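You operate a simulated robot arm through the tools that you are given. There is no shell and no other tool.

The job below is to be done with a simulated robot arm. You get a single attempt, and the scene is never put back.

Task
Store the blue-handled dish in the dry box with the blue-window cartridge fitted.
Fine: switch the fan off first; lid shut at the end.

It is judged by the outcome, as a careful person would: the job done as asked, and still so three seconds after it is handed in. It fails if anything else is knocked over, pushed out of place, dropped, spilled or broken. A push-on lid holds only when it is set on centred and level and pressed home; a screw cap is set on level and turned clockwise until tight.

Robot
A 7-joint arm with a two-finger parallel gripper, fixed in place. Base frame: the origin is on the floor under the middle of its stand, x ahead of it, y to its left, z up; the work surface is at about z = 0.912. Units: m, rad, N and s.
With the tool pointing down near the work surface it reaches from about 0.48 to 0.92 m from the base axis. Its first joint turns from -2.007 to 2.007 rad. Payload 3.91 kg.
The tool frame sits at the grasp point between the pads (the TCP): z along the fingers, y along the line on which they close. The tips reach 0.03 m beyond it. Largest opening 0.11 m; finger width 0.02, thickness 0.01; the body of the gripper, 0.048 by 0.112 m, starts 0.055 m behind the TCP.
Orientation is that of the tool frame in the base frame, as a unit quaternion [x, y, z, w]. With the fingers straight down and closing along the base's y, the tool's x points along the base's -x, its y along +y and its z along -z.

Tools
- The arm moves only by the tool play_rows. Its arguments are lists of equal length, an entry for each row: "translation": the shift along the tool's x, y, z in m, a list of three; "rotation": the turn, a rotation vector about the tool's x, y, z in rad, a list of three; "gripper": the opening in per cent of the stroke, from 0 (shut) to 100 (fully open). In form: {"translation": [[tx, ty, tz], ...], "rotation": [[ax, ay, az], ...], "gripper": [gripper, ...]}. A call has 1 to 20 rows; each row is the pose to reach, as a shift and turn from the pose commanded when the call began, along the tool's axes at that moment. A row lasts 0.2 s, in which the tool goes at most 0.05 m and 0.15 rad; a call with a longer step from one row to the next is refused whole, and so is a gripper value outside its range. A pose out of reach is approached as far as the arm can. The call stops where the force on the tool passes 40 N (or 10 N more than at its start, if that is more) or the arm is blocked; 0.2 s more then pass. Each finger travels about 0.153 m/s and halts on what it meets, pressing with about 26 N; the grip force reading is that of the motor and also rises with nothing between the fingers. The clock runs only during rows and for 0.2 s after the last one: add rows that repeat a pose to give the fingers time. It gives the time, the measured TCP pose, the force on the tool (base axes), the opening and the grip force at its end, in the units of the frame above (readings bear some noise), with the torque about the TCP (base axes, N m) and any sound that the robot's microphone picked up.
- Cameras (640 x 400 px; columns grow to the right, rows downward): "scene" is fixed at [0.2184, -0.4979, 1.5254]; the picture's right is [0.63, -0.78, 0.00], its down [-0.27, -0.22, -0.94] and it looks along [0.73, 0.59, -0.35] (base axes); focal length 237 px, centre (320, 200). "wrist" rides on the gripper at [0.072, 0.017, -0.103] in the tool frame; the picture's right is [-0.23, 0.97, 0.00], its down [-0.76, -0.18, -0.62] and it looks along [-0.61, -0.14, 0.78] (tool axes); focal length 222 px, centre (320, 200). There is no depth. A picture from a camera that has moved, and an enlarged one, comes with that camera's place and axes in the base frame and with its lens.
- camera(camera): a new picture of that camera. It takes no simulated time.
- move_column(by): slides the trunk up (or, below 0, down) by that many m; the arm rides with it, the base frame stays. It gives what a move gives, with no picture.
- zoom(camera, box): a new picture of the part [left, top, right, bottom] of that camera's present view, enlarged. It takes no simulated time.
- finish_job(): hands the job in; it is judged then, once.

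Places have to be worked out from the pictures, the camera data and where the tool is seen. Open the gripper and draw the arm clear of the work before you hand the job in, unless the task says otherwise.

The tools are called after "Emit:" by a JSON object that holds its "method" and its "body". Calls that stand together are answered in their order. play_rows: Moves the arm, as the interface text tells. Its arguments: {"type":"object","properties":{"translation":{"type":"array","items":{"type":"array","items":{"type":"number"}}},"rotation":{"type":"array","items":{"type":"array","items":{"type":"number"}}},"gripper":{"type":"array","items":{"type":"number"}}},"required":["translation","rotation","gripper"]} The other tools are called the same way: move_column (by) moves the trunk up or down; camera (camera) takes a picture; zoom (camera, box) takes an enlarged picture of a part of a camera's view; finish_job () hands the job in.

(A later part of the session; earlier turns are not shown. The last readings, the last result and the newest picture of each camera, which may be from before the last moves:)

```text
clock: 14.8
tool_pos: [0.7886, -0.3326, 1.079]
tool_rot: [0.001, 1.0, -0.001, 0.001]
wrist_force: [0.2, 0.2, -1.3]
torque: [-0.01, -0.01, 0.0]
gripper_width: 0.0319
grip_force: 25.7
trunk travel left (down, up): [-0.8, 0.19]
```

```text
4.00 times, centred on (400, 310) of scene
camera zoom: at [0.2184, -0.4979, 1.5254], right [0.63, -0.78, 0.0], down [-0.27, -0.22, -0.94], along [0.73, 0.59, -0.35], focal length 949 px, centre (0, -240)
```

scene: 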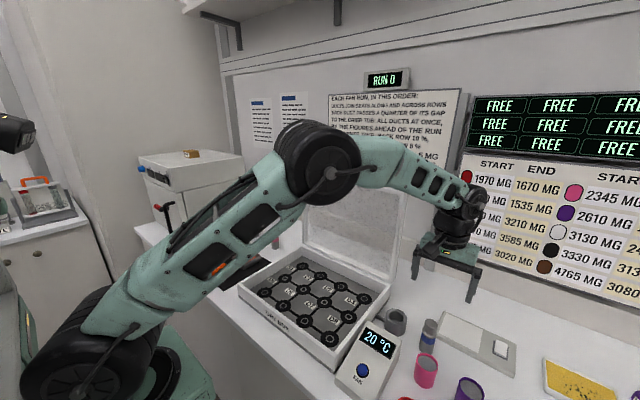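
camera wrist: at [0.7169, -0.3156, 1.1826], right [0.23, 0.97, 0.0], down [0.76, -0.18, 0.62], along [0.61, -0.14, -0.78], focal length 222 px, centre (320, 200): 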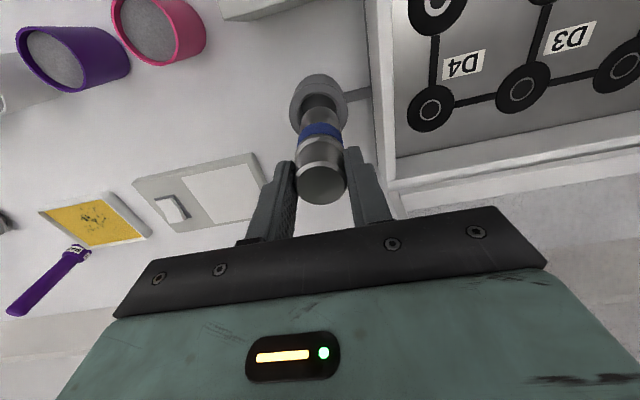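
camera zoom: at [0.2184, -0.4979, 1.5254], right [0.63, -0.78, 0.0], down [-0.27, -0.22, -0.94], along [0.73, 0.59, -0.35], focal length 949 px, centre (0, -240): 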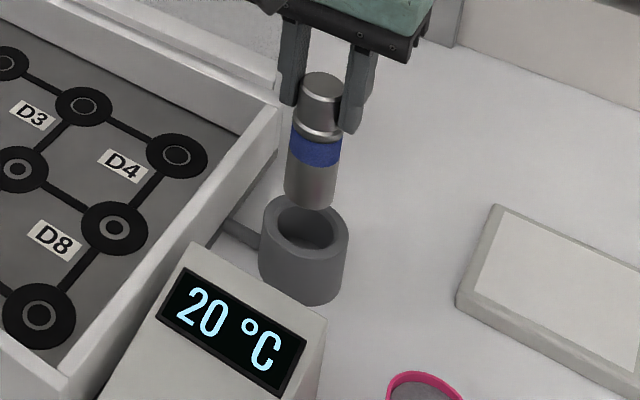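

Small correction of about −1.5 mm in y; then I lower until the cartridge's bottom is just above the rim and check.

Emit:
{"method": "play_rows", "body": {"translation": [[0, -0.0015, 0.01], [0, -0.0015, 0.025], [0, -0.0015, 0.035], [0, -0.0015, 0.035]], "rotation": [[0, 0, 0], [0, 0, 0], [0, 0, 0], [0, 0, 0]], "gripper": [10, 10, 10, 10]}}

Emit:
{"method": "zoom", "body": {"camera": "wrist", "box": [240, 60, 400, 220]}}

Emit:
{"method": "zoom", "body": {"camera": "scene", "box": [370, 280, 430, 340]}}

```text
clock: 15.8
tool_pos: [0.7893, -0.335, 1.045]
tool_rot: [0.001, 1.0, 0.0, 0.001]
wrist_force: [0.3, 0.0, -1.2]
torque: [-0.01, 0.01, -0.02]
gripper_width: 0.0318
grip_force: 25.6
trunk travel left (down, up): [-0.8, 0.19]
```

```text
2.50 times, centred on (320, 140) of wrist
camera zoom: at [0.7169, -0.3176, 1.1477], right [0.23, 0.97, 0.0], down [0.76, -0.18, 0.62], along [0.61, -0.14, -0.78], focal length 555 px, centre (320, 350)
```

zoom: 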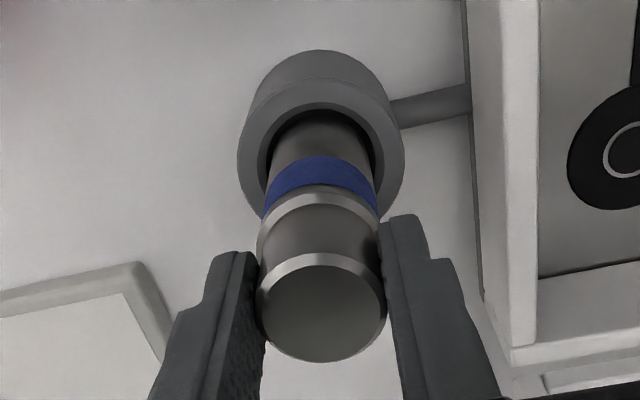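

```text
6.67 times, centred on (400, 310) of scene
camera zoom: at [0.2184, -0.4979, 1.5254], right [0.63, -0.78, 0.0], down [-0.27, -0.22, -0.94], along [0.73, 0.59, -0.35], focal length 1581 px, centre (-213, -533)
```

zoom: 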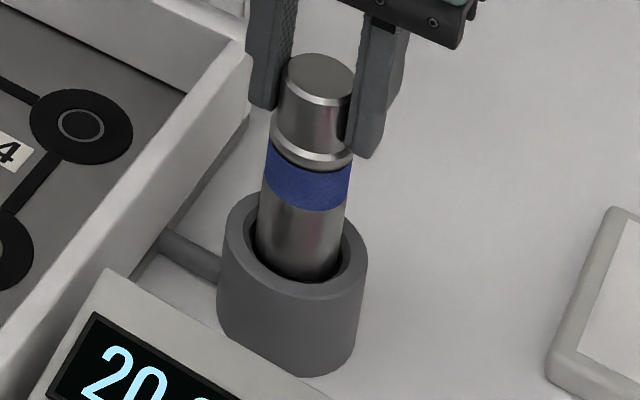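

The cartridge is centred in the bore with gaps all around. I lower it further, watching the force.

Emit:
{"method": "play_rows", "body": {"translation": [[0, 0, 0.005], [0, 0, 0.01], [0, 0, 0.015], [0, 0, 0.02], [0, 0, 0.024]], "rotation": [[0, 0, 0], [0, 0, 0], [0, 0, 0], [0, 0, 0], [0, 0, 0]], "gripper": [10, 10, 10, 10, 10]}}

Emit:
{"method": "zoom", "body": {"camera": "scene", "box": [370, 280, 430, 340]}}

Emit:
{"method": "zoom", "body": {"camera": "wrist", "box": [240, 60, 400, 220]}}

```text
clock: 17.0
tool_pos: [0.7889, -0.3337, 1.0182]
tool_rot: [0.001, 1.0, 0.001, 0.001]
wrist_force: [0.4, 0.5, -1.3]
torque: [0.0, 0.02, -0.02]
gripper_width: 0.0316
grip_force: 26.2
trunk travel left (down, up): [-0.8, 0.19]
```

```text
6.67 times, centred on (400, 310) of scene
camera zoom: at [0.2184, -0.4979, 1.5254], right [0.63, -0.78, 0.0], down [-0.27, -0.22, -0.94], along [0.73, 0.59, -0.35], focal length 1581 px, centre (-213, -533)
```

zoom: 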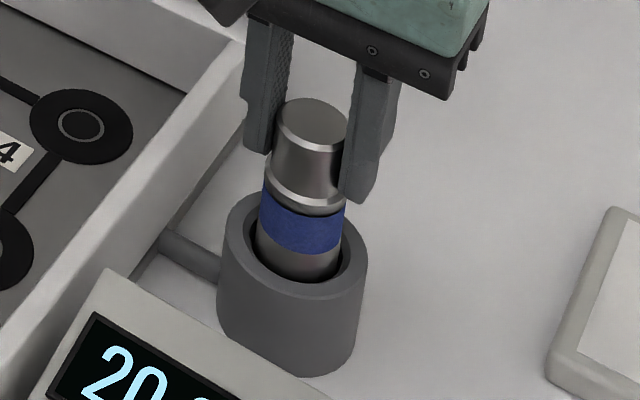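

```text
2.50 times, centred on (320, 140) of wrist
camera zoom: at [0.717, -0.3178, 1.1229], right [0.23, 0.97, 0.0], down [0.76, -0.18, 0.62], along [0.61, -0.14, -0.78], focal length 555 px, centre (320, 350)
```

zoom: 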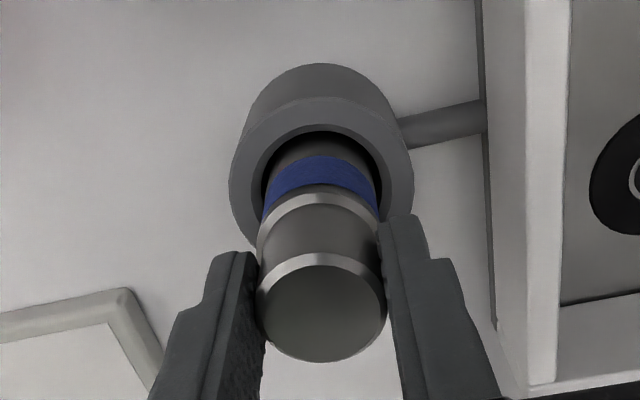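

Still hanging free (weight 1.3 N). I lower in 1 mm steps until the socket floor takes the weight.

Emit:
{"method": "play_rows", "body": {"translation": [[0, 0, 0.002], [0, 0, 0.004], [0, 0, 0.006], [0, 0, 0.007]], "rotation": [[0, 0, 0], [0, 0, 0], [0, 0, 0], [0, 0, 0]], "gripper": [10, 10, 10, 10]}}

```text
clock: 18.0
tool_pos: [0.7913, -0.3352, 1.0154]
tool_rot: [0.001, 1.0, -0.001, 0.002]
wrist_force: [2.6, -0.7, 19.6]
torque: [-0.03, -0.16, -0.01]
gripper_width: 0.0322
grip_force: 25.9
trunk travel left (down, up): [-0.8, 0.19]
```

Contact: 19.6 N upward with the tool at z≈1.015. I check whether it is the socket floor or the rim.

Emit:
{"method": "zoom", "body": {"camera": "scene", "box": [370, 280, 430, 340]}}

Emit:
{"method": "zoom", "body": {"camera": "wrist", "box": [240, 60, 400, 220]}}

```text
6.67 times, centred on (400, 310) of scene
camera zoom: at [0.2184, -0.4979, 1.5254], right [0.63, -0.78, 0.0], down [-0.27, -0.22, -0.94], along [0.73, 0.59, -0.35], focal length 1581 px, centre (-213, -533)
```

zoom: 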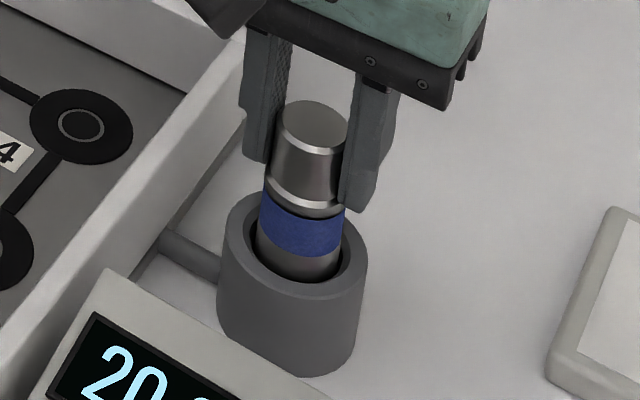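

```text
2.50 times, centred on (320, 140) of wrist
camera zoom: at [0.7169, -0.3177, 1.1173], right [0.23, 0.97, 0.0], down [0.76, -0.18, 0.63], along [0.61, -0.14, -0.78], focal length 555 px, centre (320, 350)
```

zoom: 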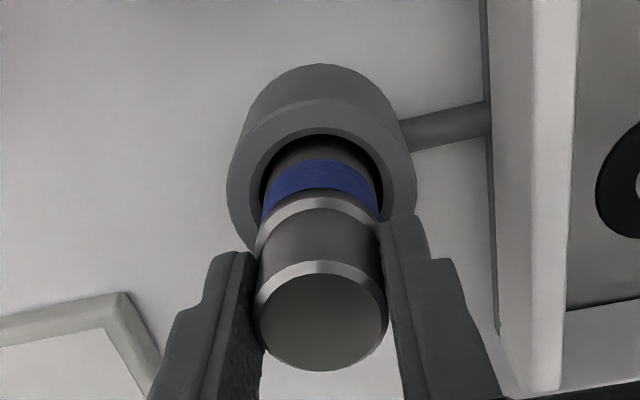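

Contact is centred (no side moment), but the base seems ~12 mm above the visible floor, so it may be a push fit. I open the fingers slightly and see how it sits.

Emit:
{"method": "play_rows", "body": {"translation": [[0, 0, -0.003], [0, 0, -0.003], [0, 0, -0.003], [0, 0, -0.003]], "rotation": [[0, 0, 0], [0, 0, 0], [0, 0, 0], [0, 0, 0]], "gripper": [10, 30, 45, 50]}}

Emit:
{"method": "zoom", "body": {"camera": "scene", "box": [370, 280, 430, 340]}}

Emit:
{"method": "zoom", "body": {"camera": "wrist", "box": [240, 60, 400, 220]}}

```text
clock: 19.0
tool_pos: [0.7882, -0.3339, 1.0148]
tool_rot: [0.001, 1.0, 0.0, 0.001]
wrist_force: [-0.1, -0.2, -0.1]
torque: [0.0, 0.0, -0.02]
gripper_width: 0.0549
grip_force: 0.1
trunk travel left (down, up): [-0.8, 0.19]
```

```text
6.67 times, centred on (400, 310) of scene
camera zoom: at [0.2184, -0.4979, 1.5254], right [0.63, -0.78, 0.0], down [-0.27, -0.22, -0.94], along [0.73, 0.59, -0.35], focal length 1581 px, centre (-213, -533)
```

zoom: 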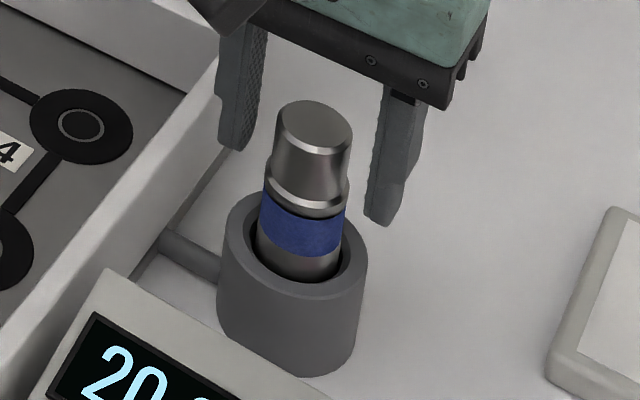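

```text
2.50 times, centred on (320, 140) of wrist
camera zoom: at [0.7166, -0.3181, 1.1185], right [0.23, 0.97, 0.0], down [0.76, -0.18, 0.62], along [0.61, -0.14, -0.78], focal length 555 px, centre (320, 350)
```

zoom: 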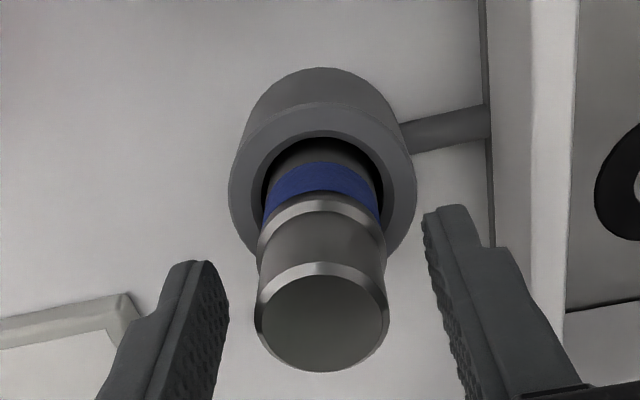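

Emit:
{"method": "zoom", "body": {"camera": "scene", "box": [385, 295, 425, 335]}}

Emit:
{"method": "camera", "body": {"camera": "scene"}}

```text
10.00 times, centred on (405, 315) of scene
camera zoom: at [0.2184, -0.4979, 1.5254], right [0.63, -0.78, 0.0], down [-0.27, -0.22, -0.94], along [0.73, 0.59, -0.35], focal length 2372 px, centre (-530, -950)
```

zoom: 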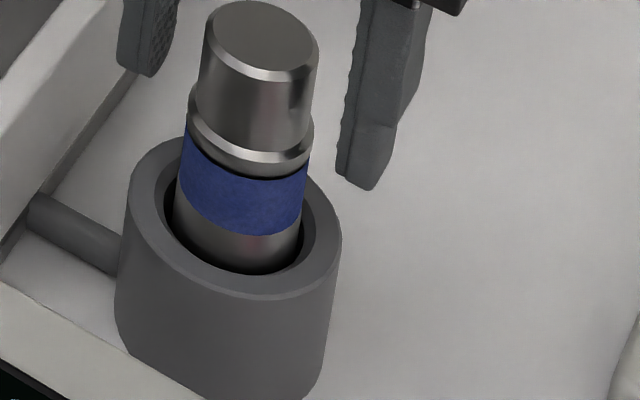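

```text
taken
```

scene: 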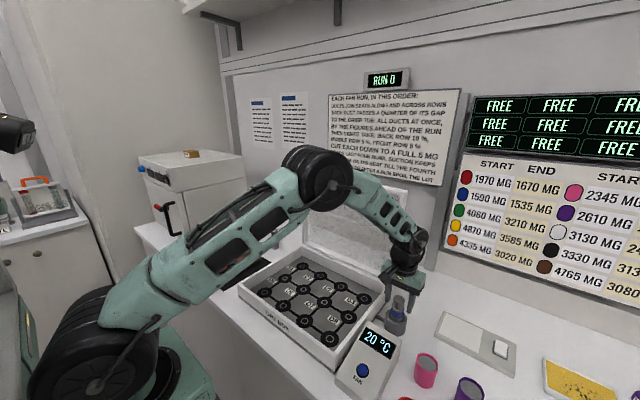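

The cartridge stands free and upright, fully down on the socket floor (scene and wrist geometry agree on ~28–30 mm insertion). I raise the gripper straight up clear of it and then swing over the dry box for a look inside.

Emit:
{"method": "play_rows", "body": {"translation": [[0, 0, -0.02], [0, 0, -0.06], [0, 0, -0.1], [0, 0, -0.14], [0.04, 0.02, -0.16], [0.08, 0.05, -0.17], [0.11, 0.085, -0.18], [0.13, 0.125, -0.19], [0.14, 0.165, -0.2], [0.15, 0.205, -0.21], [0.16, 0.24, -0.22], [0.17, 0.264, -0.23], [0.17, 0.264, -0.23]], "rotation": [[0, 0, 0], [0, 0, 0], [0, 0, 0], [0, 0, 0], [0, 0, 0], [0, 0, 0], [0, 0, 0], [0, 0, 0], [0, 0, 0], [0, 0, 0], [0, 0, 0], [0, 0, 0], [0, 0, 0]], "gripper": [50, 50, 50, 50, 70, 100, 100, 100, 100, 100, 100, 100, 100]}}

Emit:
{"method": "camera", "body": {"camera": "wrist"}}

Emit:
{"method": "zoom", "body": {"camera": "scene", "box": [220, 150, 460, 390]}}

Emit:
{"method": "zoom", "body": {"camera": "scene", "box": [385, 290, 425, 330]}}

```text
refused: row 6 steps farther than a row can; nothing moved
```

```text
taken
camera wrist: at [0.7166, -0.3181, 1.1185], right [0.23, 0.97, 0.0], down [0.76, -0.18, 0.62], along [0.61, -0.14, -0.78], focal length 222 px, centre (320, 200)
```

wrist: 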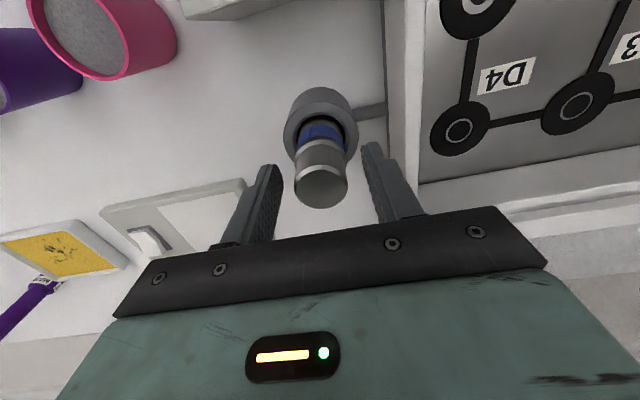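

```text
1.67 times, centred on (340, 270) of scene
camera zoom: at [0.2184, -0.4979, 1.5254], right [0.63, -0.78, 0.0], down [-0.27, -0.22, -0.94], along [0.73, 0.59, -0.35], focal length 395 px, centre (287, 83)
```

zoom: 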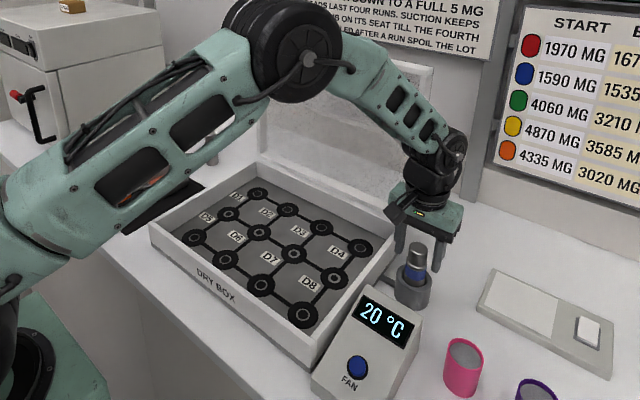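

```text
10.00 times, centred on (405, 310) of scene
camera zoom: at [0.2184, -0.4979, 1.5254], right [0.63, -0.78, 0.0], down [-0.27, -0.22, -0.94], along [0.73, 0.59, -0.35], focal length 2372 px, centre (-530, -900)
```

zoom: 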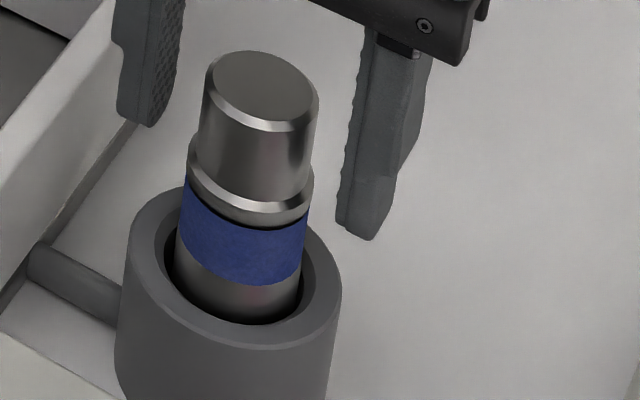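

A step was marginally too long, so nothing moved. I resend with more rows.

Emit:
{"method": "play_rows", "body": {"translation": [[0, 0, -0.02], [0, 0, -0.06], [0, 0, -0.1], [0, 0, -0.14], [0.03, 0.015, -0.155], [0.06, 0.035, -0.165], [0.085, 0.065, -0.175], [0.105, 0.1, -0.185], [0.12, 0.135, -0.19], [0.135, 0.17, -0.2], [0.15, 0.205, -0.21], [0.16, 0.235, -0.22], [0.17, 0.264, -0.23], [0.17, 0.264, -0.23]], "rotation": [[0, 0, 0], [0, 0, 0], [0, 0, 0], [0, 0, 0], [0, 0, 0], [0, 0, 0], [0, 0, 0], [0, 0, 0], [0, 0, 0], [0, 0, 0], [0, 0, 0], [0, 0, 0], [0, 0, 0], [0, 0, 0]], "gripper": [50, 50, 50, 50, 70, 100, 100, 100, 100, 100, 100, 100, 100, 100]}}

Emit:
{"method": "camera", "body": {"camera": "wrist"}}

Emit:
{"method": "zoom", "body": {"camera": "scene", "box": [220, 150, 460, 390]}}

```text
clock: 22.0
tool_pos: [0.6186, -0.0702, 1.2462]
tool_rot: [0.001, 1.0, 0.0, 0.001]
wrist_force: [0.1, 0.8, -0.8]
torque: [0.02, 0.01, -0.04]
gripper_width: 0.1099
grip_force: 0.1
trunk travel left (down, up): [-0.8, 0.19]
```

```text
taken
camera wrist: at [0.5462, -0.0539, 1.3494], right [0.23, 0.97, 0.0], down [0.76, -0.18, 0.62], along [0.61, -0.14, -0.78], focal length 222 px, centre (320, 200)
```

wrist: 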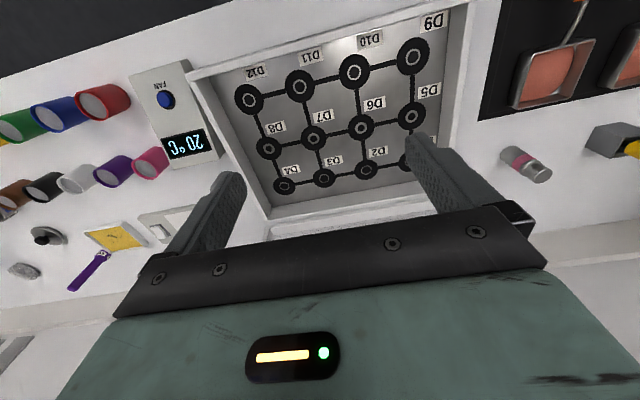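

```text
1.67 times, centred on (340, 270) of scene
camera zoom: at [0.2184, -0.4979, 1.5254], right [0.63, -0.78, 0.0], down [-0.27, -0.22, -0.94], along [0.73, 0.59, -0.35], focal length 395 px, centre (287, 83)
```

zoom: 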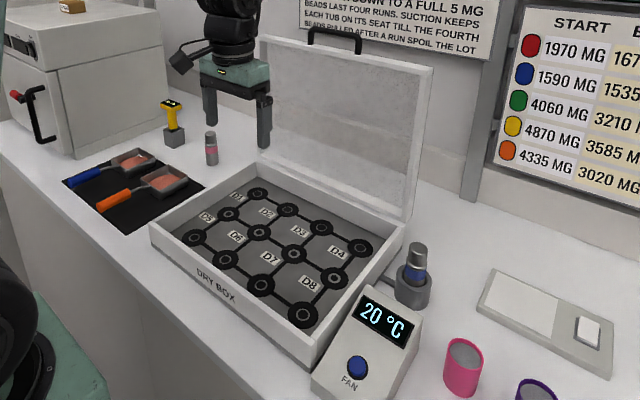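

The cartridge stands in its socket and the panel is unlit. I zoom into the box interior, lid and dishes to judge the floor relief and sizes.

Emit:
{"method": "zoom", "body": {"camera": "wrist", "box": [180, 0, 480, 220]}}

Emit:
{"method": "zoom", "body": {"camera": "scene", "box": [240, 250, 360, 350]}}

Emit:
{"method": "zoom", "body": {"camera": "scene", "box": [290, 150, 430, 310]}}

Emit:
{"method": "zoom", "body": {"camera": "scene", "box": [180, 220, 260, 290]}}

```text
1.82 times, centred on (330, 110) of wrist
camera zoom: at [0.5462, -0.0539, 1.3494], right [0.23, 0.97, 0.0], down [0.76, -0.18, 0.62], along [0.61, -0.14, -0.78], focal length 404 px, centre (302, 364)
```

zoom: 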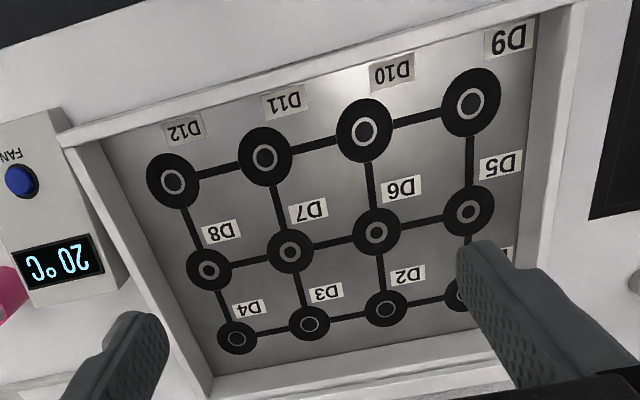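

```text
4.00 times, centred on (300, 300) of scene
camera zoom: at [0.2184, -0.4979, 1.5254], right [0.63, -0.78, 0.0], down [-0.27, -0.22, -0.94], along [0.73, 0.59, -0.35], focal length 949 px, centre (400, -200)
```

zoom: 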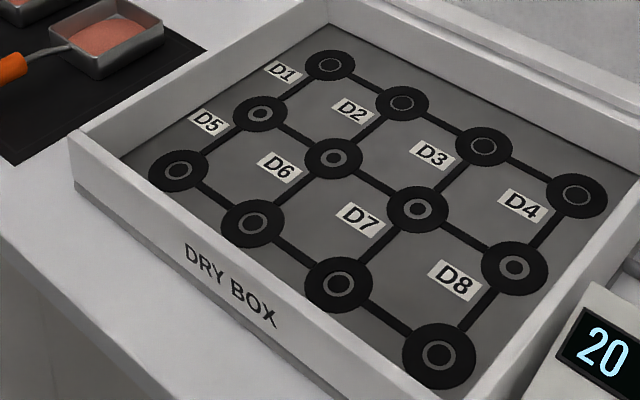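

```text
2.50 times, centred on (360, 230) of scene
camera zoom: at [0.2184, -0.4979, 1.5254], right [0.63, -0.78, 0.0], down [-0.27, -0.22, -0.94], along [0.73, 0.59, -0.35], focal length 593 px, centre (220, 125)
```

zoom: 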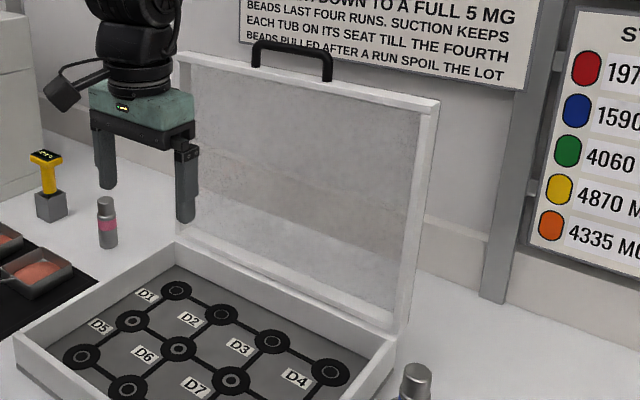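

```text
5.71 times, centred on (220, 255) of scene
camera zoom: at [0.2184, -0.4979, 1.5254], right [0.63, -0.78, 0.0], down [-0.27, -0.22, -0.94], along [0.73, 0.59, -0.35], focal length 1355 px, centre (891, -114)
```

zoom: 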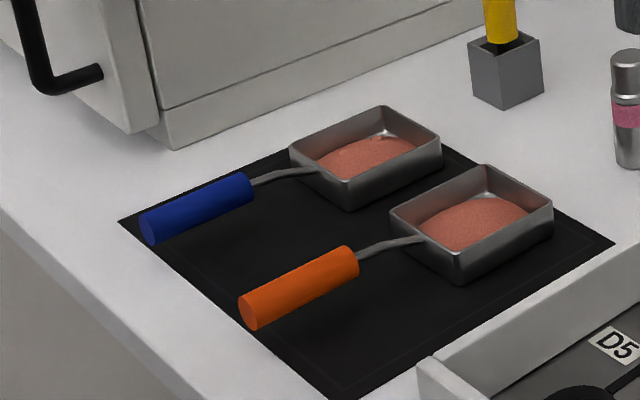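

The seats look flat, and the dish lies with its handle towards me at y≈0.43–0.47, beside the orange one. I move over the blue dish at safe height for an accurate look.

Emit:
{"method": "play_rows", "body": {"translation": [[0, 0.045, 0], [0, 0.09, 0], [0, 0.135, 0], [0, 0.18, 0], [0, 0.225, 0.005], [0, 0.27, 0.01], [0, 0.315, 0.02], [0, 0.36, 0.03], [0, 0.405, 0.04], [0, 0.45, 0.05], [0, 0.49, 0.05], [0, 0.49, 0.05]], "rotation": [[0, 0, 0], [0, 0, 0], [0, 0, 0], [0, 0, 0], [0, 0, 0], [0, 0, 0], [0, 0, 0], [0, 0, 0], [0, 0, 0], [0, 0, 0], [0, 0, 0], [0, 0, 0]], "gripper": [100, 100, 100, 100, 100, 100, 100, 100, 100, 100, 100, 100]}}

Emit:
{"method": "camera", "body": {"camera": "wrist"}}

Emit:
{"method": "camera", "body": {"camera": "scene"}}

```text
clock: 24.6
tool_pos: [0.62, 0.4215, 1.1951]
tool_rot: [0.001, 1.0, 0.0, 0.001]
wrist_force: [-1.0, 0.0, 0.2]
torque: [-0.01, 0.0, 0.0]
gripper_width: 0.11
grip_force: 0.0
trunk travel left (down, up): [-0.8, 0.19]
```

```text
taken
camera wrist: at [0.5498, 0.4381, 1.299], right [0.23, 0.97, 0.0], down [0.76, -0.18, 0.62], along [0.61, -0.14, -0.78], focal length 222 px, centre (320, 200)
```

wrist: 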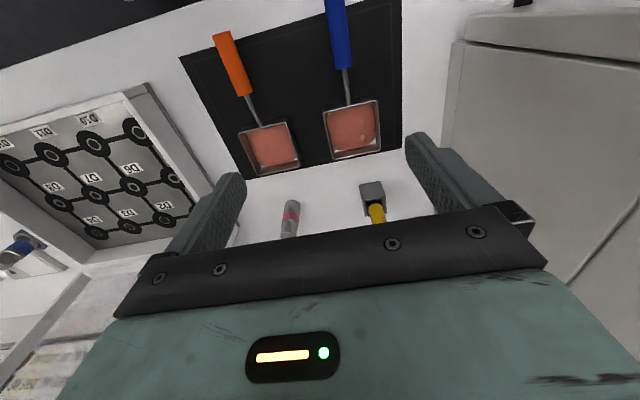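

```text
taken
```

scene: 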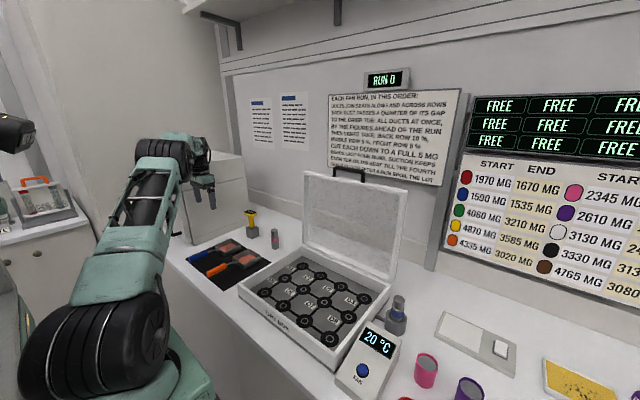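

Emit:
{"method": "zoom", "body": {"camera": "wrist", "box": [290, 0, 430, 180]}}

Emit:
{"method": "zoom", "body": {"camera": "wrist", "box": [0, 60, 240, 290]}}

Emit:
{"method": "zoom", "body": {"camera": "scene", "box": [180, 225, 260, 285]}}

```text
2.22 times, centred on (360, 90) of wrist
camera zoom: at [0.5498, 0.4381, 1.299], right [0.23, 0.97, 0.0], down [0.76, -0.18, 0.62], along [0.61, -0.14, -0.78], focal length 494 px, centre (231, 444)
```

zoom: 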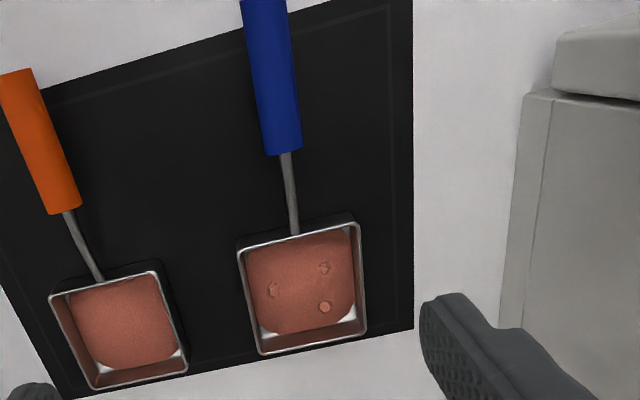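

```text
1.74 times, centred on (120, 175) of wrist
camera zoom: at [0.5498, 0.4381, 1.299], right [0.23, 0.97, 0.0], down [0.76, -0.18, 0.62], along [0.61, -0.14, -0.78], focal length 386 px, centre (668, 244)
```

zoom: 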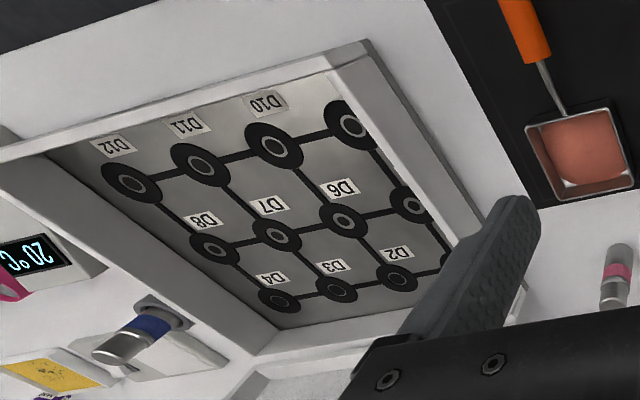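

```text
6.67 times, centred on (220, 255) of scene
camera zoom: at [0.2184, -0.4979, 1.5254], right [0.63, -0.78, 0.0], down [-0.27, -0.22, -0.94], along [0.73, 0.59, -0.35], focal length 1581 px, centre (987, -167)
```

zoom: 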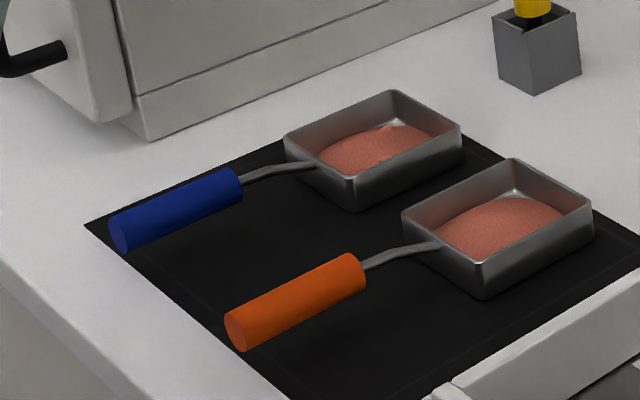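

The blue pan's rim spans about x 0.659–0.749, y 0.418–0.503 at z≈0.932, with the handle along −x at y≈0.460. A grip across the pan's sides keeps it level best; there is about 6 cm of gap to the orange pan. I move above it for a check.

Emit:
{"method": "play_rows", "body": {"translation": [[-0.02, 0.012, 0.03], [-0.04, 0.024, 0.06], [-0.06, 0.036, 0.09], [-0.07, 0.0395, 0.12], [-0.07, 0.0395, 0.15], [-0.07, 0.0395, 0.176], [-0.07, 0.0395, 0.176]], "rotation": [[0, 0, 0], [0, 0, 0], [0, 0, 0], [0, 0, 0], [0, 0, 0], [0, 0, 0], [0, 0, 0]], "gripper": [100, 100, 100, 100, 100, 100, 100]}}

Emit:
{"method": "camera", "body": {"camera": "wrist"}}

Emit:
{"method": "zoom", "body": {"camera": "scene", "box": [170, 190, 290, 290]}}

```text
clock: 26.2
tool_pos: [0.6755, 0.4407, 1.0187]
tool_rot: [0.001, 1.0, 0.0, 0.001]
wrist_force: [0.4, -0.4, -0.9]
torque: [-0.03, 0.0, 0.02]
gripper_width: 0.11
grip_force: 0.1
out of reach, approached as far as the arm can: row 2, 3, 4, 5, 6, 7
trunk travel left (down, up): [-0.8, 0.19]
```

```text
taken
camera wrist: at [0.6041, 0.4573, 1.1211], right [0.23, 0.97, 0.0], down [0.76, -0.18, 0.62], along [0.61, -0.14, -0.78], focal length 222 px, centre (320, 200)
```

wrist: 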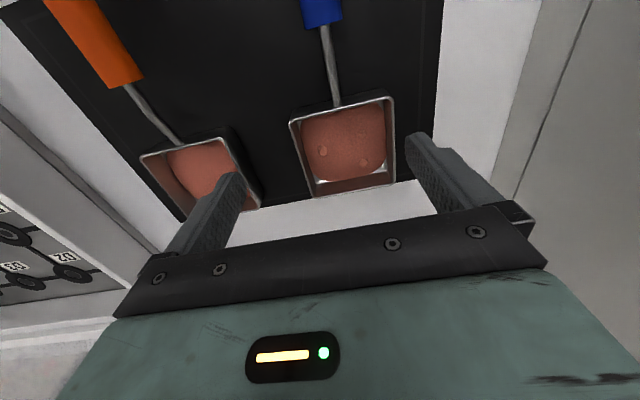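

```text
4.00 times, centred on (230, 240) of scene
camera zoom: at [0.2184, -0.4979, 1.5254], right [0.63, -0.78, 0.0], down [-0.27, -0.22, -0.94], along [0.73, 0.59, -0.35], focal length 949 px, centre (680, 40)
```

zoom: 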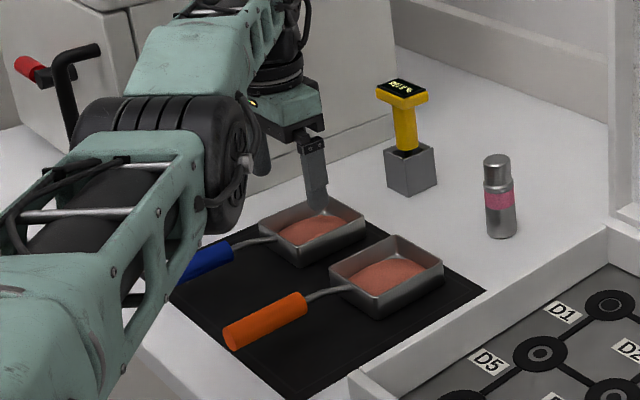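

The arm stopped short (0.676, 0.441), reported out of reach in this arm posture. I check the whole scene for the arm's pose before choosing another approach.

Emit:
{"method": "camera", "body": {"camera": "scene"}}

```text
taken
```

scene: 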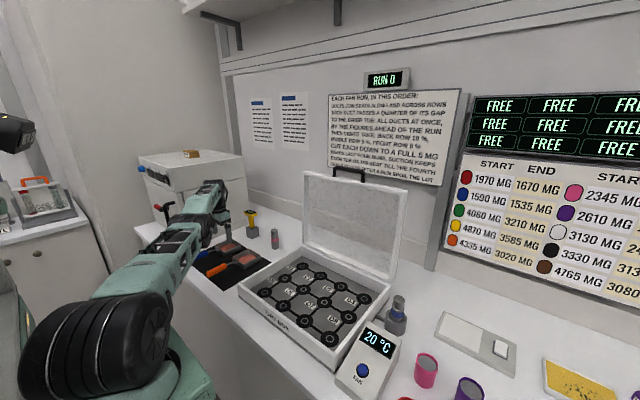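

The elbow has dropped low over the mat, which limits reach. I retreat upward to let the arm recover a higher-elbow posture, watching that nothing is touched.

Emit:
{"method": "play_rows", "body": {"translation": [[-0.0537, 0.0196, 0.15], [-0.0537, 0.0196, 0.12], [-0.0537, 0.0196, 0.08], [-0.04, 0.01, 0.04], [-0.02, 0.0, 0.0], [0.0, -0.02, -0.04], [0.0, -0.04, -0.08], [0.0, -0.06, -0.12], [0.0, -0.08, -0.16], [0.0, -0.1, -0.2], [0.0, -0.12, -0.24], [0.0, -0.14, -0.28], [0.0, -0.16, -0.3]], "rotation": [[0, 0, 0], [0, 0, 0], [0, 0, 0], [0, 0, 0], [0, 0, 0], [0, 0, 0], [0, 0, 0], [0, 0, 0], [0, 0, 0], [0, 0, 0], [0, 0, 0], [0, 0, 0], [0, 0, 0]], "gripper": [100, 100, 100, 100, 100, 100, 100, 100, 100, 100, 100, 100, 100]}}

Emit:
{"method": "camera", "body": {"camera": "scene"}}

```text
refused: row 1 steps farther than a row can; nothing moved
```

```text
taken
```

scene: 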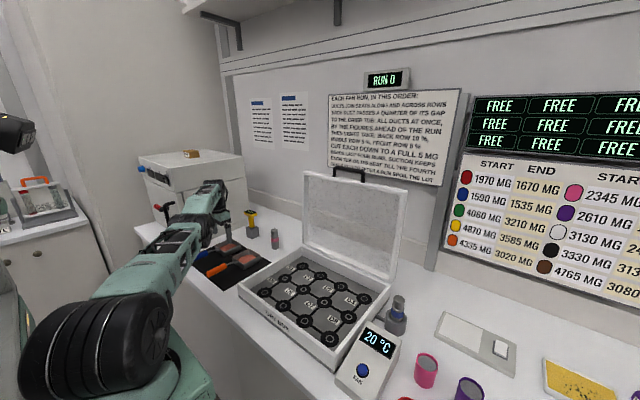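

I mis-specified the first row (shifts are relative to the current commanded pose). I simply go straight up in small steps and back towards the middle.

Emit:
{"method": "play_rows", "body": {"translation": [[0.01, -0.01, -0.02], [0.02, -0.02, -0.05], [0.03, -0.03, -0.09], [0.04, -0.04, -0.13], [0.05, -0.05, -0.17], [0.06, -0.06, -0.21], [0.065, -0.065, -0.255], [0.07, -0.07, -0.3], [0.07, -0.07, -0.34], [0.07, -0.07, -0.38], [0.07, -0.07, -0.42], [0.07, -0.07, -0.46]], "rotation": [[0, 0, 0], [0, 0, 0], [0, 0, 0], [0, 0, 0], [0, 0, 0], [0, 0, 0], [0, 0, 0], [0, 0, 0], [0, 0, 0], [0, 0, 0], [0, 0, 0], [0, 0, 0]], "gripper": [100, 100, 100, 100, 100, 100, 100, 100, 100, 100, 100, 100]}}

Emit:
{"method": "camera", "body": {"camera": "scene"}}

```text
clock: 28.8
tool_pos: [0.576, 0.3448, 1.4399]
tool_rot: [0.001, 1.0, -0.001, 0.0]
wrist_force: [0.8, 0.7, -1.6]
torque: [-0.1, 0.06, -0.01]
gripper_width: 0.11
grip_force: 0.1
out of reach, approached as far as the arm can: row 1, 2, 3, 4, 5, 6, 7, 8, 9, 10, 11, 12
trunk travel left (down, up): [-0.8, 0.19]
```

```text
taken
```

scene: 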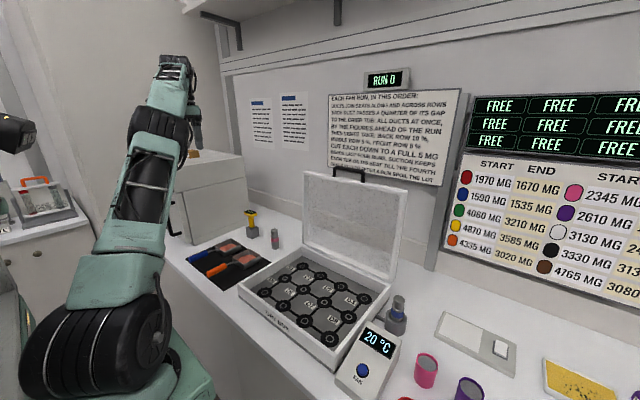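

The arm is now high but stretched. I bring it down to the pose that was reachable (0.62, 0.39, 1.2), turning the tool with the arm's azimuth, to test whether wrist yaw is what limits reach on this side.

Emit:
{"method": "play_rows", "body": {"translation": [[0.01, 0, 0.04], [0.01, 0, 0.08], [0.01, 0, 0.12], [0.01, 0, 0.16], [0.01, 0, 0.2], [0.01, 0, 0.24], [0.01, 0, 0.28], [0.01, 0, 0.28]], "rotation": [[0, 0, -0.07], [0, 0, -0.14], [0, 0, -0.21], [0, 0, -0.28], [0, 0, -0.35], [0, 0, -0.42], [0, 0, -0.5], [0, 0, -0.5]], "gripper": [100, 100, 100, 100, 100, 100, 100, 100]}}

Emit:
{"method": "camera", "body": {"camera": "scene"}}

```text
clock: 30.6
tool_pos: [0.565, 0.3442, 1.1613]
tool_rot: [-0.247, 0.969, 0.0, 0.001]
wrist_force: [-0.1, -0.9, 0.2]
torque: [0.02, 0.01, 0.0]
gripper_width: 0.1102
grip_force: 0.0
trunk travel left (down, up): [-0.8, 0.19]
```

```text
taken
```

scene: 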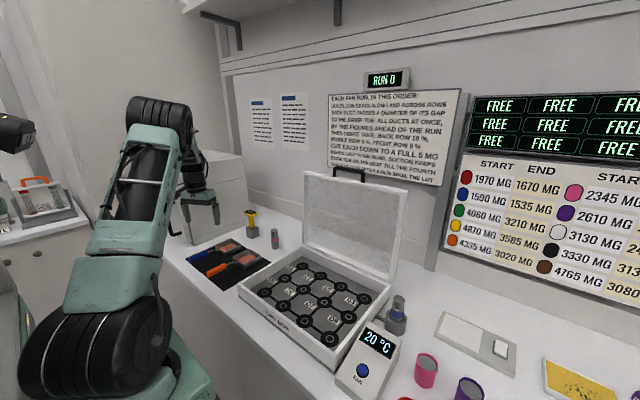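

With the tool turned, the elbow is up again and the pose was reached. I test reach forward to above the pan (0.69, 0.46) at z≈1.16 in this yaw.

Emit:
{"method": "play_rows", "body": {"translation": [[-0.04, 0.01, 0], [-0.08, 0.02, 0], [-0.12, 0.03, 0], [-0.1653, 0.0419, 0], [-0.1653, 0.0419, 0]], "rotation": [[0, 0, 0], [0, 0, 0], [0, 0, 0], [0, 0, 0], [0, 0, 0]], "gripper": [100, 100, 100, 100, 100]}}

Emit:
{"method": "camera", "body": {"camera": "scene"}}

```text
clock: 31.8
tool_pos: [0.6672, 0.4325, 1.1592]
tool_rot: [-0.247, 0.969, -0.001, 0.0]
wrist_force: [0.1, 0.1, 0.4]
torque: [-0.03, 0.01, 0.03]
gripper_width: 0.1102
grip_force: 0.1
out of reach, approached as far as the arm can: row 4, 5
trunk travel left (down, up): [-0.8, 0.19]
```

```text
taken
```

scene: 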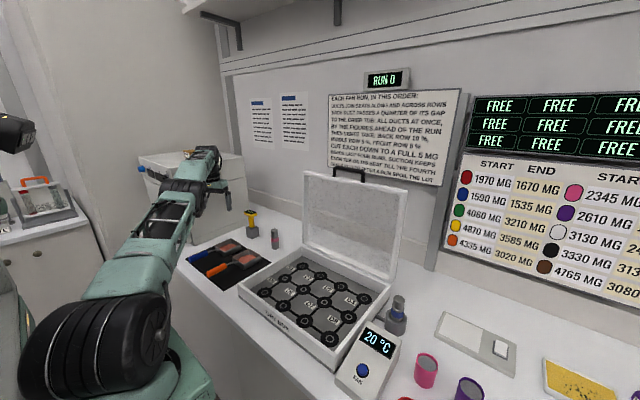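

Even turned, the arm is fully stretched at ~0.80 m radius on this side, so a vertical tool can't get over the pan. Leaning the tool forward (~0.3 rad) moves the wrist back and keeps the fingers closing along y, so I retreat a little and undo the yaw first.

Emit:
{"method": "play_rows", "body": {"translation": [[0.02, 0.012, 0], [0.04, 0.024, 0], [0.064, 0.0435, 0], [0.064, 0.0435, 0], [0.064, 0.0435, 0]], "rotation": [[0, 0, 0.1], [0, 0, 0.2], [0, 0, 0.3], [0, 0, 0.4], [0, 0, 0.5]], "gripper": [100, 100, 100, 100, 100]}}

Emit:
{"method": "camera", "body": {"camera": "scene"}}

```text
clock: 33.0
tool_pos: [0.59, 0.4413, 1.1584]
tool_rot: [0.002, 1.0, 0.0, 0.001]
wrist_force: [0.1, 0.3, 0.0]
torque: [-0.04, -0.01, 0.0]
gripper_width: 0.1101
grip_force: 0.0
trunk travel left (down, up): [-0.8, 0.19]
```

```text
taken
```

scene: 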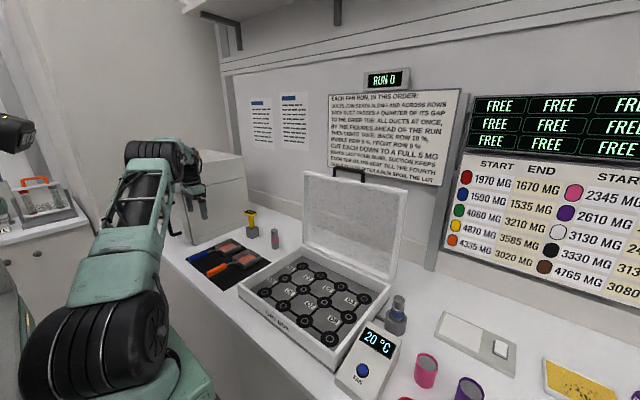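

Emit:
{"method": "play_rows", "body": {"translation": [[-0.02, 0.004, 0.02], [-0.04, 0.008, 0.04], [-0.06, 0.012, 0.06], [-0.08, 0.016, 0.08], [-0.1, 0.0193, 0.098], [-0.1, 0.0193, 0.098]], "rotation": [[0, -0.06, 0], [0, -0.12, 0], [0, -0.18, 0], [0, -0.24, 0], [0, -0.3, 0], [0, -0.3, 0]], "gripper": [100, 100, 100, 100, 100, 100]}}

Emit:
{"method": "camera", "body": {"camera": "wrist"}}

Emit:
{"method": "camera", "body": {"camera": "scene"}}

```text
clock: 34.4
tool_pos: [0.6891, 0.4595, 1.0621]
tool_rot: [0.001, 0.988, 0.0, 0.151]
wrist_force: [-0.2, 0.6, -1.1]
torque: [0.02, -0.01, 0.0]
gripper_width: 0.1099
grip_force: 0.0
trunk travel left (down, up): [-0.8, 0.19]
```

```text
taken
camera wrist: at [0.5904, 0.4769, 1.1392], right [0.22, 0.97, 0.07], down [0.54, -0.18, 0.82], along [0.81, -0.14, -0.57], focal length 222 px, centre (320, 200)
```

wrist: 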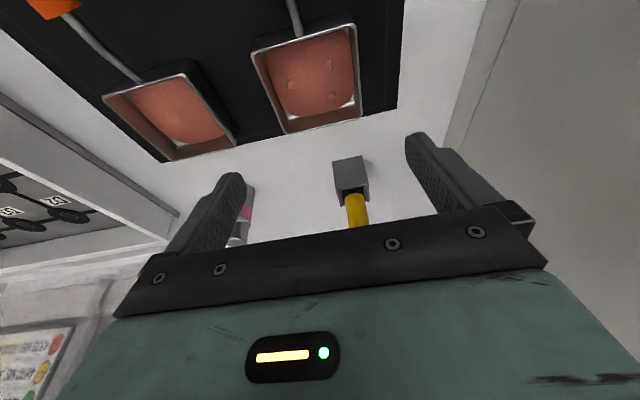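

```text
taken
```

scene: 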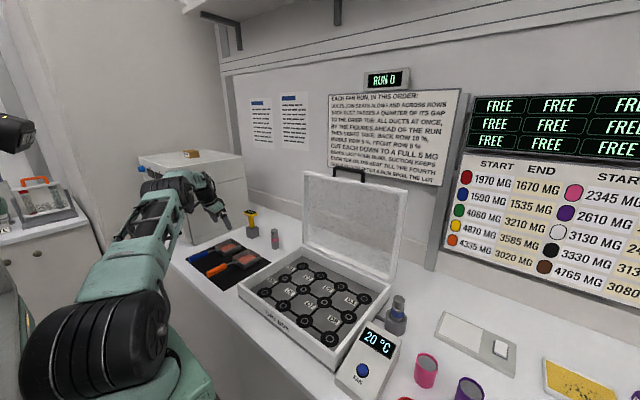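

The tilted approach reaches above the pan. I zoom to refine the pan's position relative to the fingers.

Emit:
{"method": "zoom", "body": {"camera": "wrist", "box": [230, 0, 390, 150]}}

Emit:
{"method": "zoom", "body": {"camera": "scene", "box": [180, 190, 270, 290]}}

```text
2.67 times, centred on (310, 75) of wrist
camera zoom: at [0.5904, 0.4769, 1.1392], right [0.22, 0.97, 0.07], down [0.54, -0.18, 0.82], along [0.81, -0.14, -0.57], focal length 592 px, centre (347, 533)
```

zoom: 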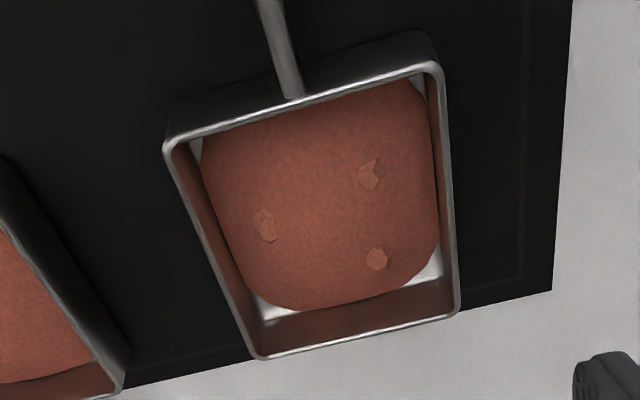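

```text
4.00 times, centred on (225, 240) of scene
camera zoom: at [0.2184, -0.4979, 1.5254], right [0.63, -0.78, 0.0], down [-0.27, -0.22, -0.94], along [0.73, 0.59, -0.35], focal length 949 px, centre (700, 40)
```

zoom: 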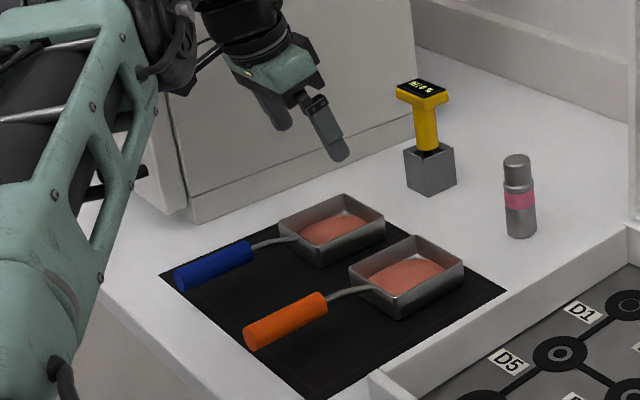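

The pan measures 86 mm square, centred at (0.704, 0.460), rim z≈0.935, and the tool's y matches. I descend vertically with the open fingers straddling it, first to z≈0.965.

Emit:
{"method": "play_rows", "body": {"translation": [[0.005, 0, 0.02], [0.01, 0, 0.04], [0.016, 0, 0.06], [0.0215, 0, 0.08], [0.0261, 0, 0.0934], [0.0261, 0, 0.0934]], "rotation": [[0, 0, 0], [0, 0, 0], [0, 0, 0], [0, 0, 0], [0, 0, 0], [0, 0, 0]], "gripper": [100, 100, 100, 100, 100, 100]}}

Emit:
{"method": "camera", "body": {"camera": "wrist"}}

Emit:
{"method": "zoom", "body": {"camera": "scene", "box": [180, 190, 270, 290]}}

```text
clock: 35.8
tool_pos: [0.6929, 0.4609, 0.9654]
tool_rot: [0.002, 0.989, -0.001, 0.15]
wrist_force: [0.0, 0.1, -0.1]
torque: [-0.02, -0.01, 0.02]
gripper_width: 0.1098
grip_force: 0.1
trunk travel left (down, up): [-0.8, 0.19]
```

```text
taken
camera wrist: at [0.5933, 0.4775, 1.0417], right [0.22, 0.97, 0.07], down [0.54, -0.18, 0.82], along [0.81, -0.14, -0.57], focal length 222 px, centre (320, 200)
```

wrist: 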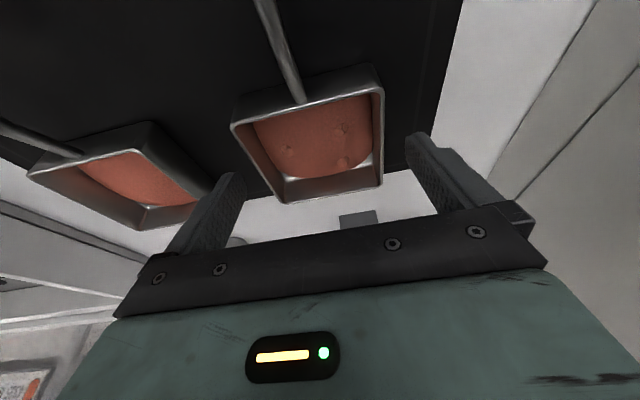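

```text
4.00 times, centred on (225, 240) of scene
camera zoom: at [0.2184, -0.4979, 1.5254], right [0.63, -0.78, 0.0], down [-0.27, -0.22, -0.94], along [0.73, 0.59, -0.35], focal length 949 px, centre (700, 40)
```

zoom: 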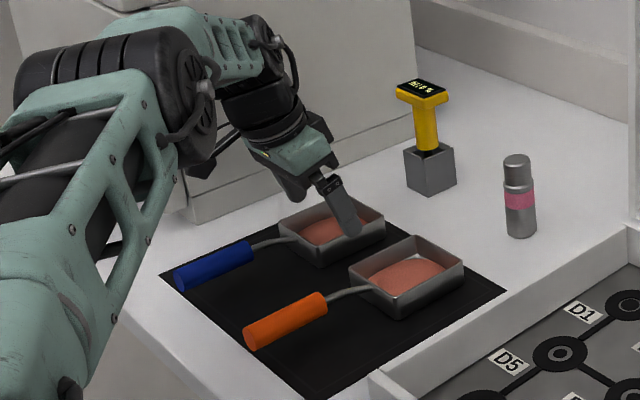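

Both fingers straddle the pan with about 1 cm clearance each side. I lower another 2 cm, watching for contact, before closing.

Emit:
{"method": "play_rows", "body": {"translation": [[0.002, 0, 0.0065], [0.004, 0, 0.013], [0.0059, 0, 0.0191], [0.0059, 0, 0.0191]], "rotation": [[0, 0, 0], [0, 0, 0], [0, 0, 0], [0, 0, 0]], "gripper": [100, 100, 100, 100]}}

Emit:
{"method": "zoom", "body": {"camera": "scene", "box": [205, 215, 265, 275]}}

Emit:
{"method": "camera", "body": {"camera": "wrist"}}

```text
clock: 36.8
tool_pos: [0.6927, 0.4608, 0.9455]
tool_rot: [0.002, 0.989, 0.0, 0.151]
wrist_force: [-0.9, -0.6, 0.3]
torque: [0.02, 0.03, -0.01]
gripper_width: 0.1102
grip_force: 0.0
trunk travel left (down, up): [-0.8, 0.19]
```

```text
6.67 times, centred on (235, 245) of scene
camera zoom: at [0.2184, -0.4979, 1.5254], right [0.63, -0.78, 0.0], down [-0.27, -0.22, -0.94], along [0.73, 0.59, -0.35], focal length 1581 px, centre (887, -100)
```

zoom: 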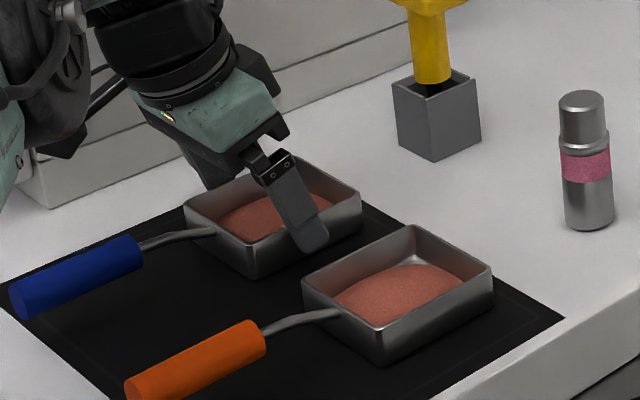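

```text
taken
camera wrist: at [0.5935, 0.4773, 1.0224], right [0.22, 0.97, 0.07], down [0.54, -0.18, 0.82], along [0.81, -0.14, -0.57], focal length 222 px, centre (320, 200)
```

wrist: 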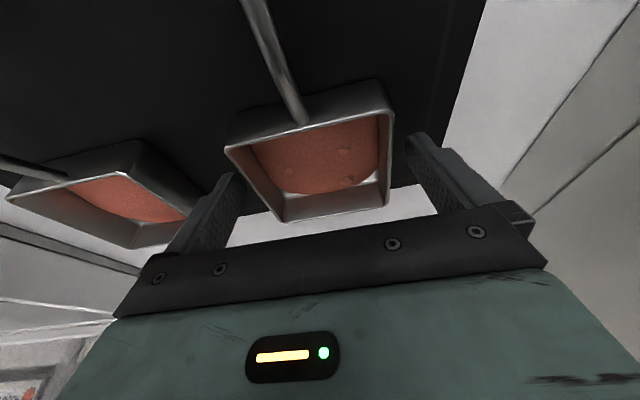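

The near finger is alongside the pan wall. I close slowly so the pan isn't jolted.

Emit:
{"method": "play_rows", "body": {"translation": [[0, 0, 0], [0, 0, 0], [0, 0, 0], [0, 0, 0], [0, 0, 0], [0, 0, 0], [0, 0, 0], [0, 0, 0], [0, 0, 0], [0, 0, 0], [0, 0, 0]], "rotation": [[0, 0, 0], [0, 0, 0], [0, 0, 0], [0, 0, 0], [0, 0, 0], [0, 0, 0], [0, 0, 0], [0, 0, 0], [0, 0, 0], [0, 0, 0], [0, 0, 0]], "gripper": [94, 88, 84, 82, 80, 78, 76, 74, 70, 60, 50]}}

Emit:
{"method": "zoom", "body": {"camera": "scene", "box": [205, 215, 265, 275]}}

Emit:
{"method": "camera", "body": {"camera": "wrist"}}

```text
clock: 39.2
tool_pos: [0.6926, 0.4602, 0.9465]
tool_rot: [0.001, 0.989, 0.0, 0.15]
wrist_force: [0.2, -0.7, 0.2]
torque: [-0.06, -0.03, 0.01]
gripper_width: 0.0896
grip_force: 26.3
trunk travel left (down, up): [-0.8, 0.19]
```

```text
6.67 times, centred on (235, 245) of scene
camera zoom: at [0.2184, -0.4979, 1.5254], right [0.63, -0.78, 0.0], down [-0.27, -0.22, -0.94], along [0.73, 0.59, -0.35], focal length 1581 px, centre (887, -100)
```

zoom: 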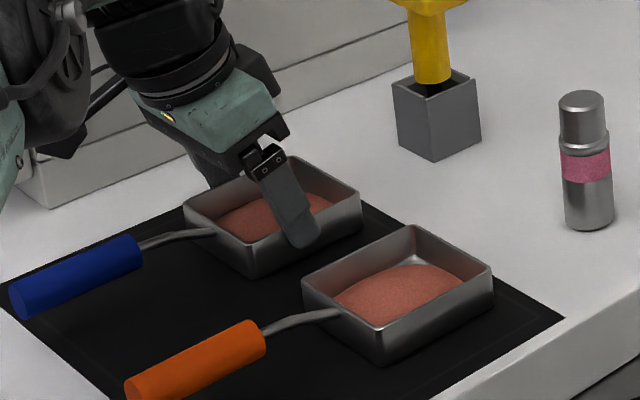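

```text
taken
camera wrist: at [0.5935, 0.4772, 1.0223], right [0.22, 0.97, 0.07], down [0.54, -0.18, 0.82], along [0.81, -0.14, -0.57], focal length 222 px, centre (320, 200)
```

wrist: 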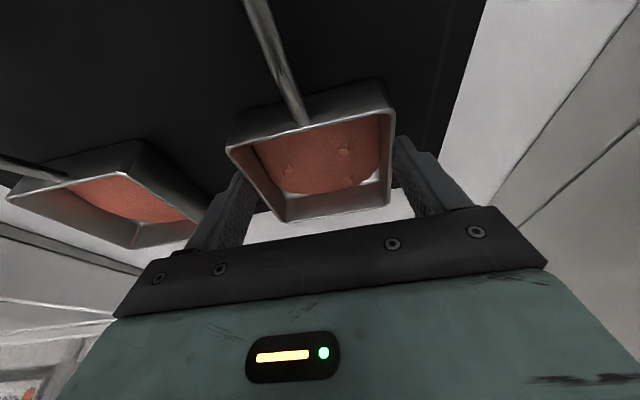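

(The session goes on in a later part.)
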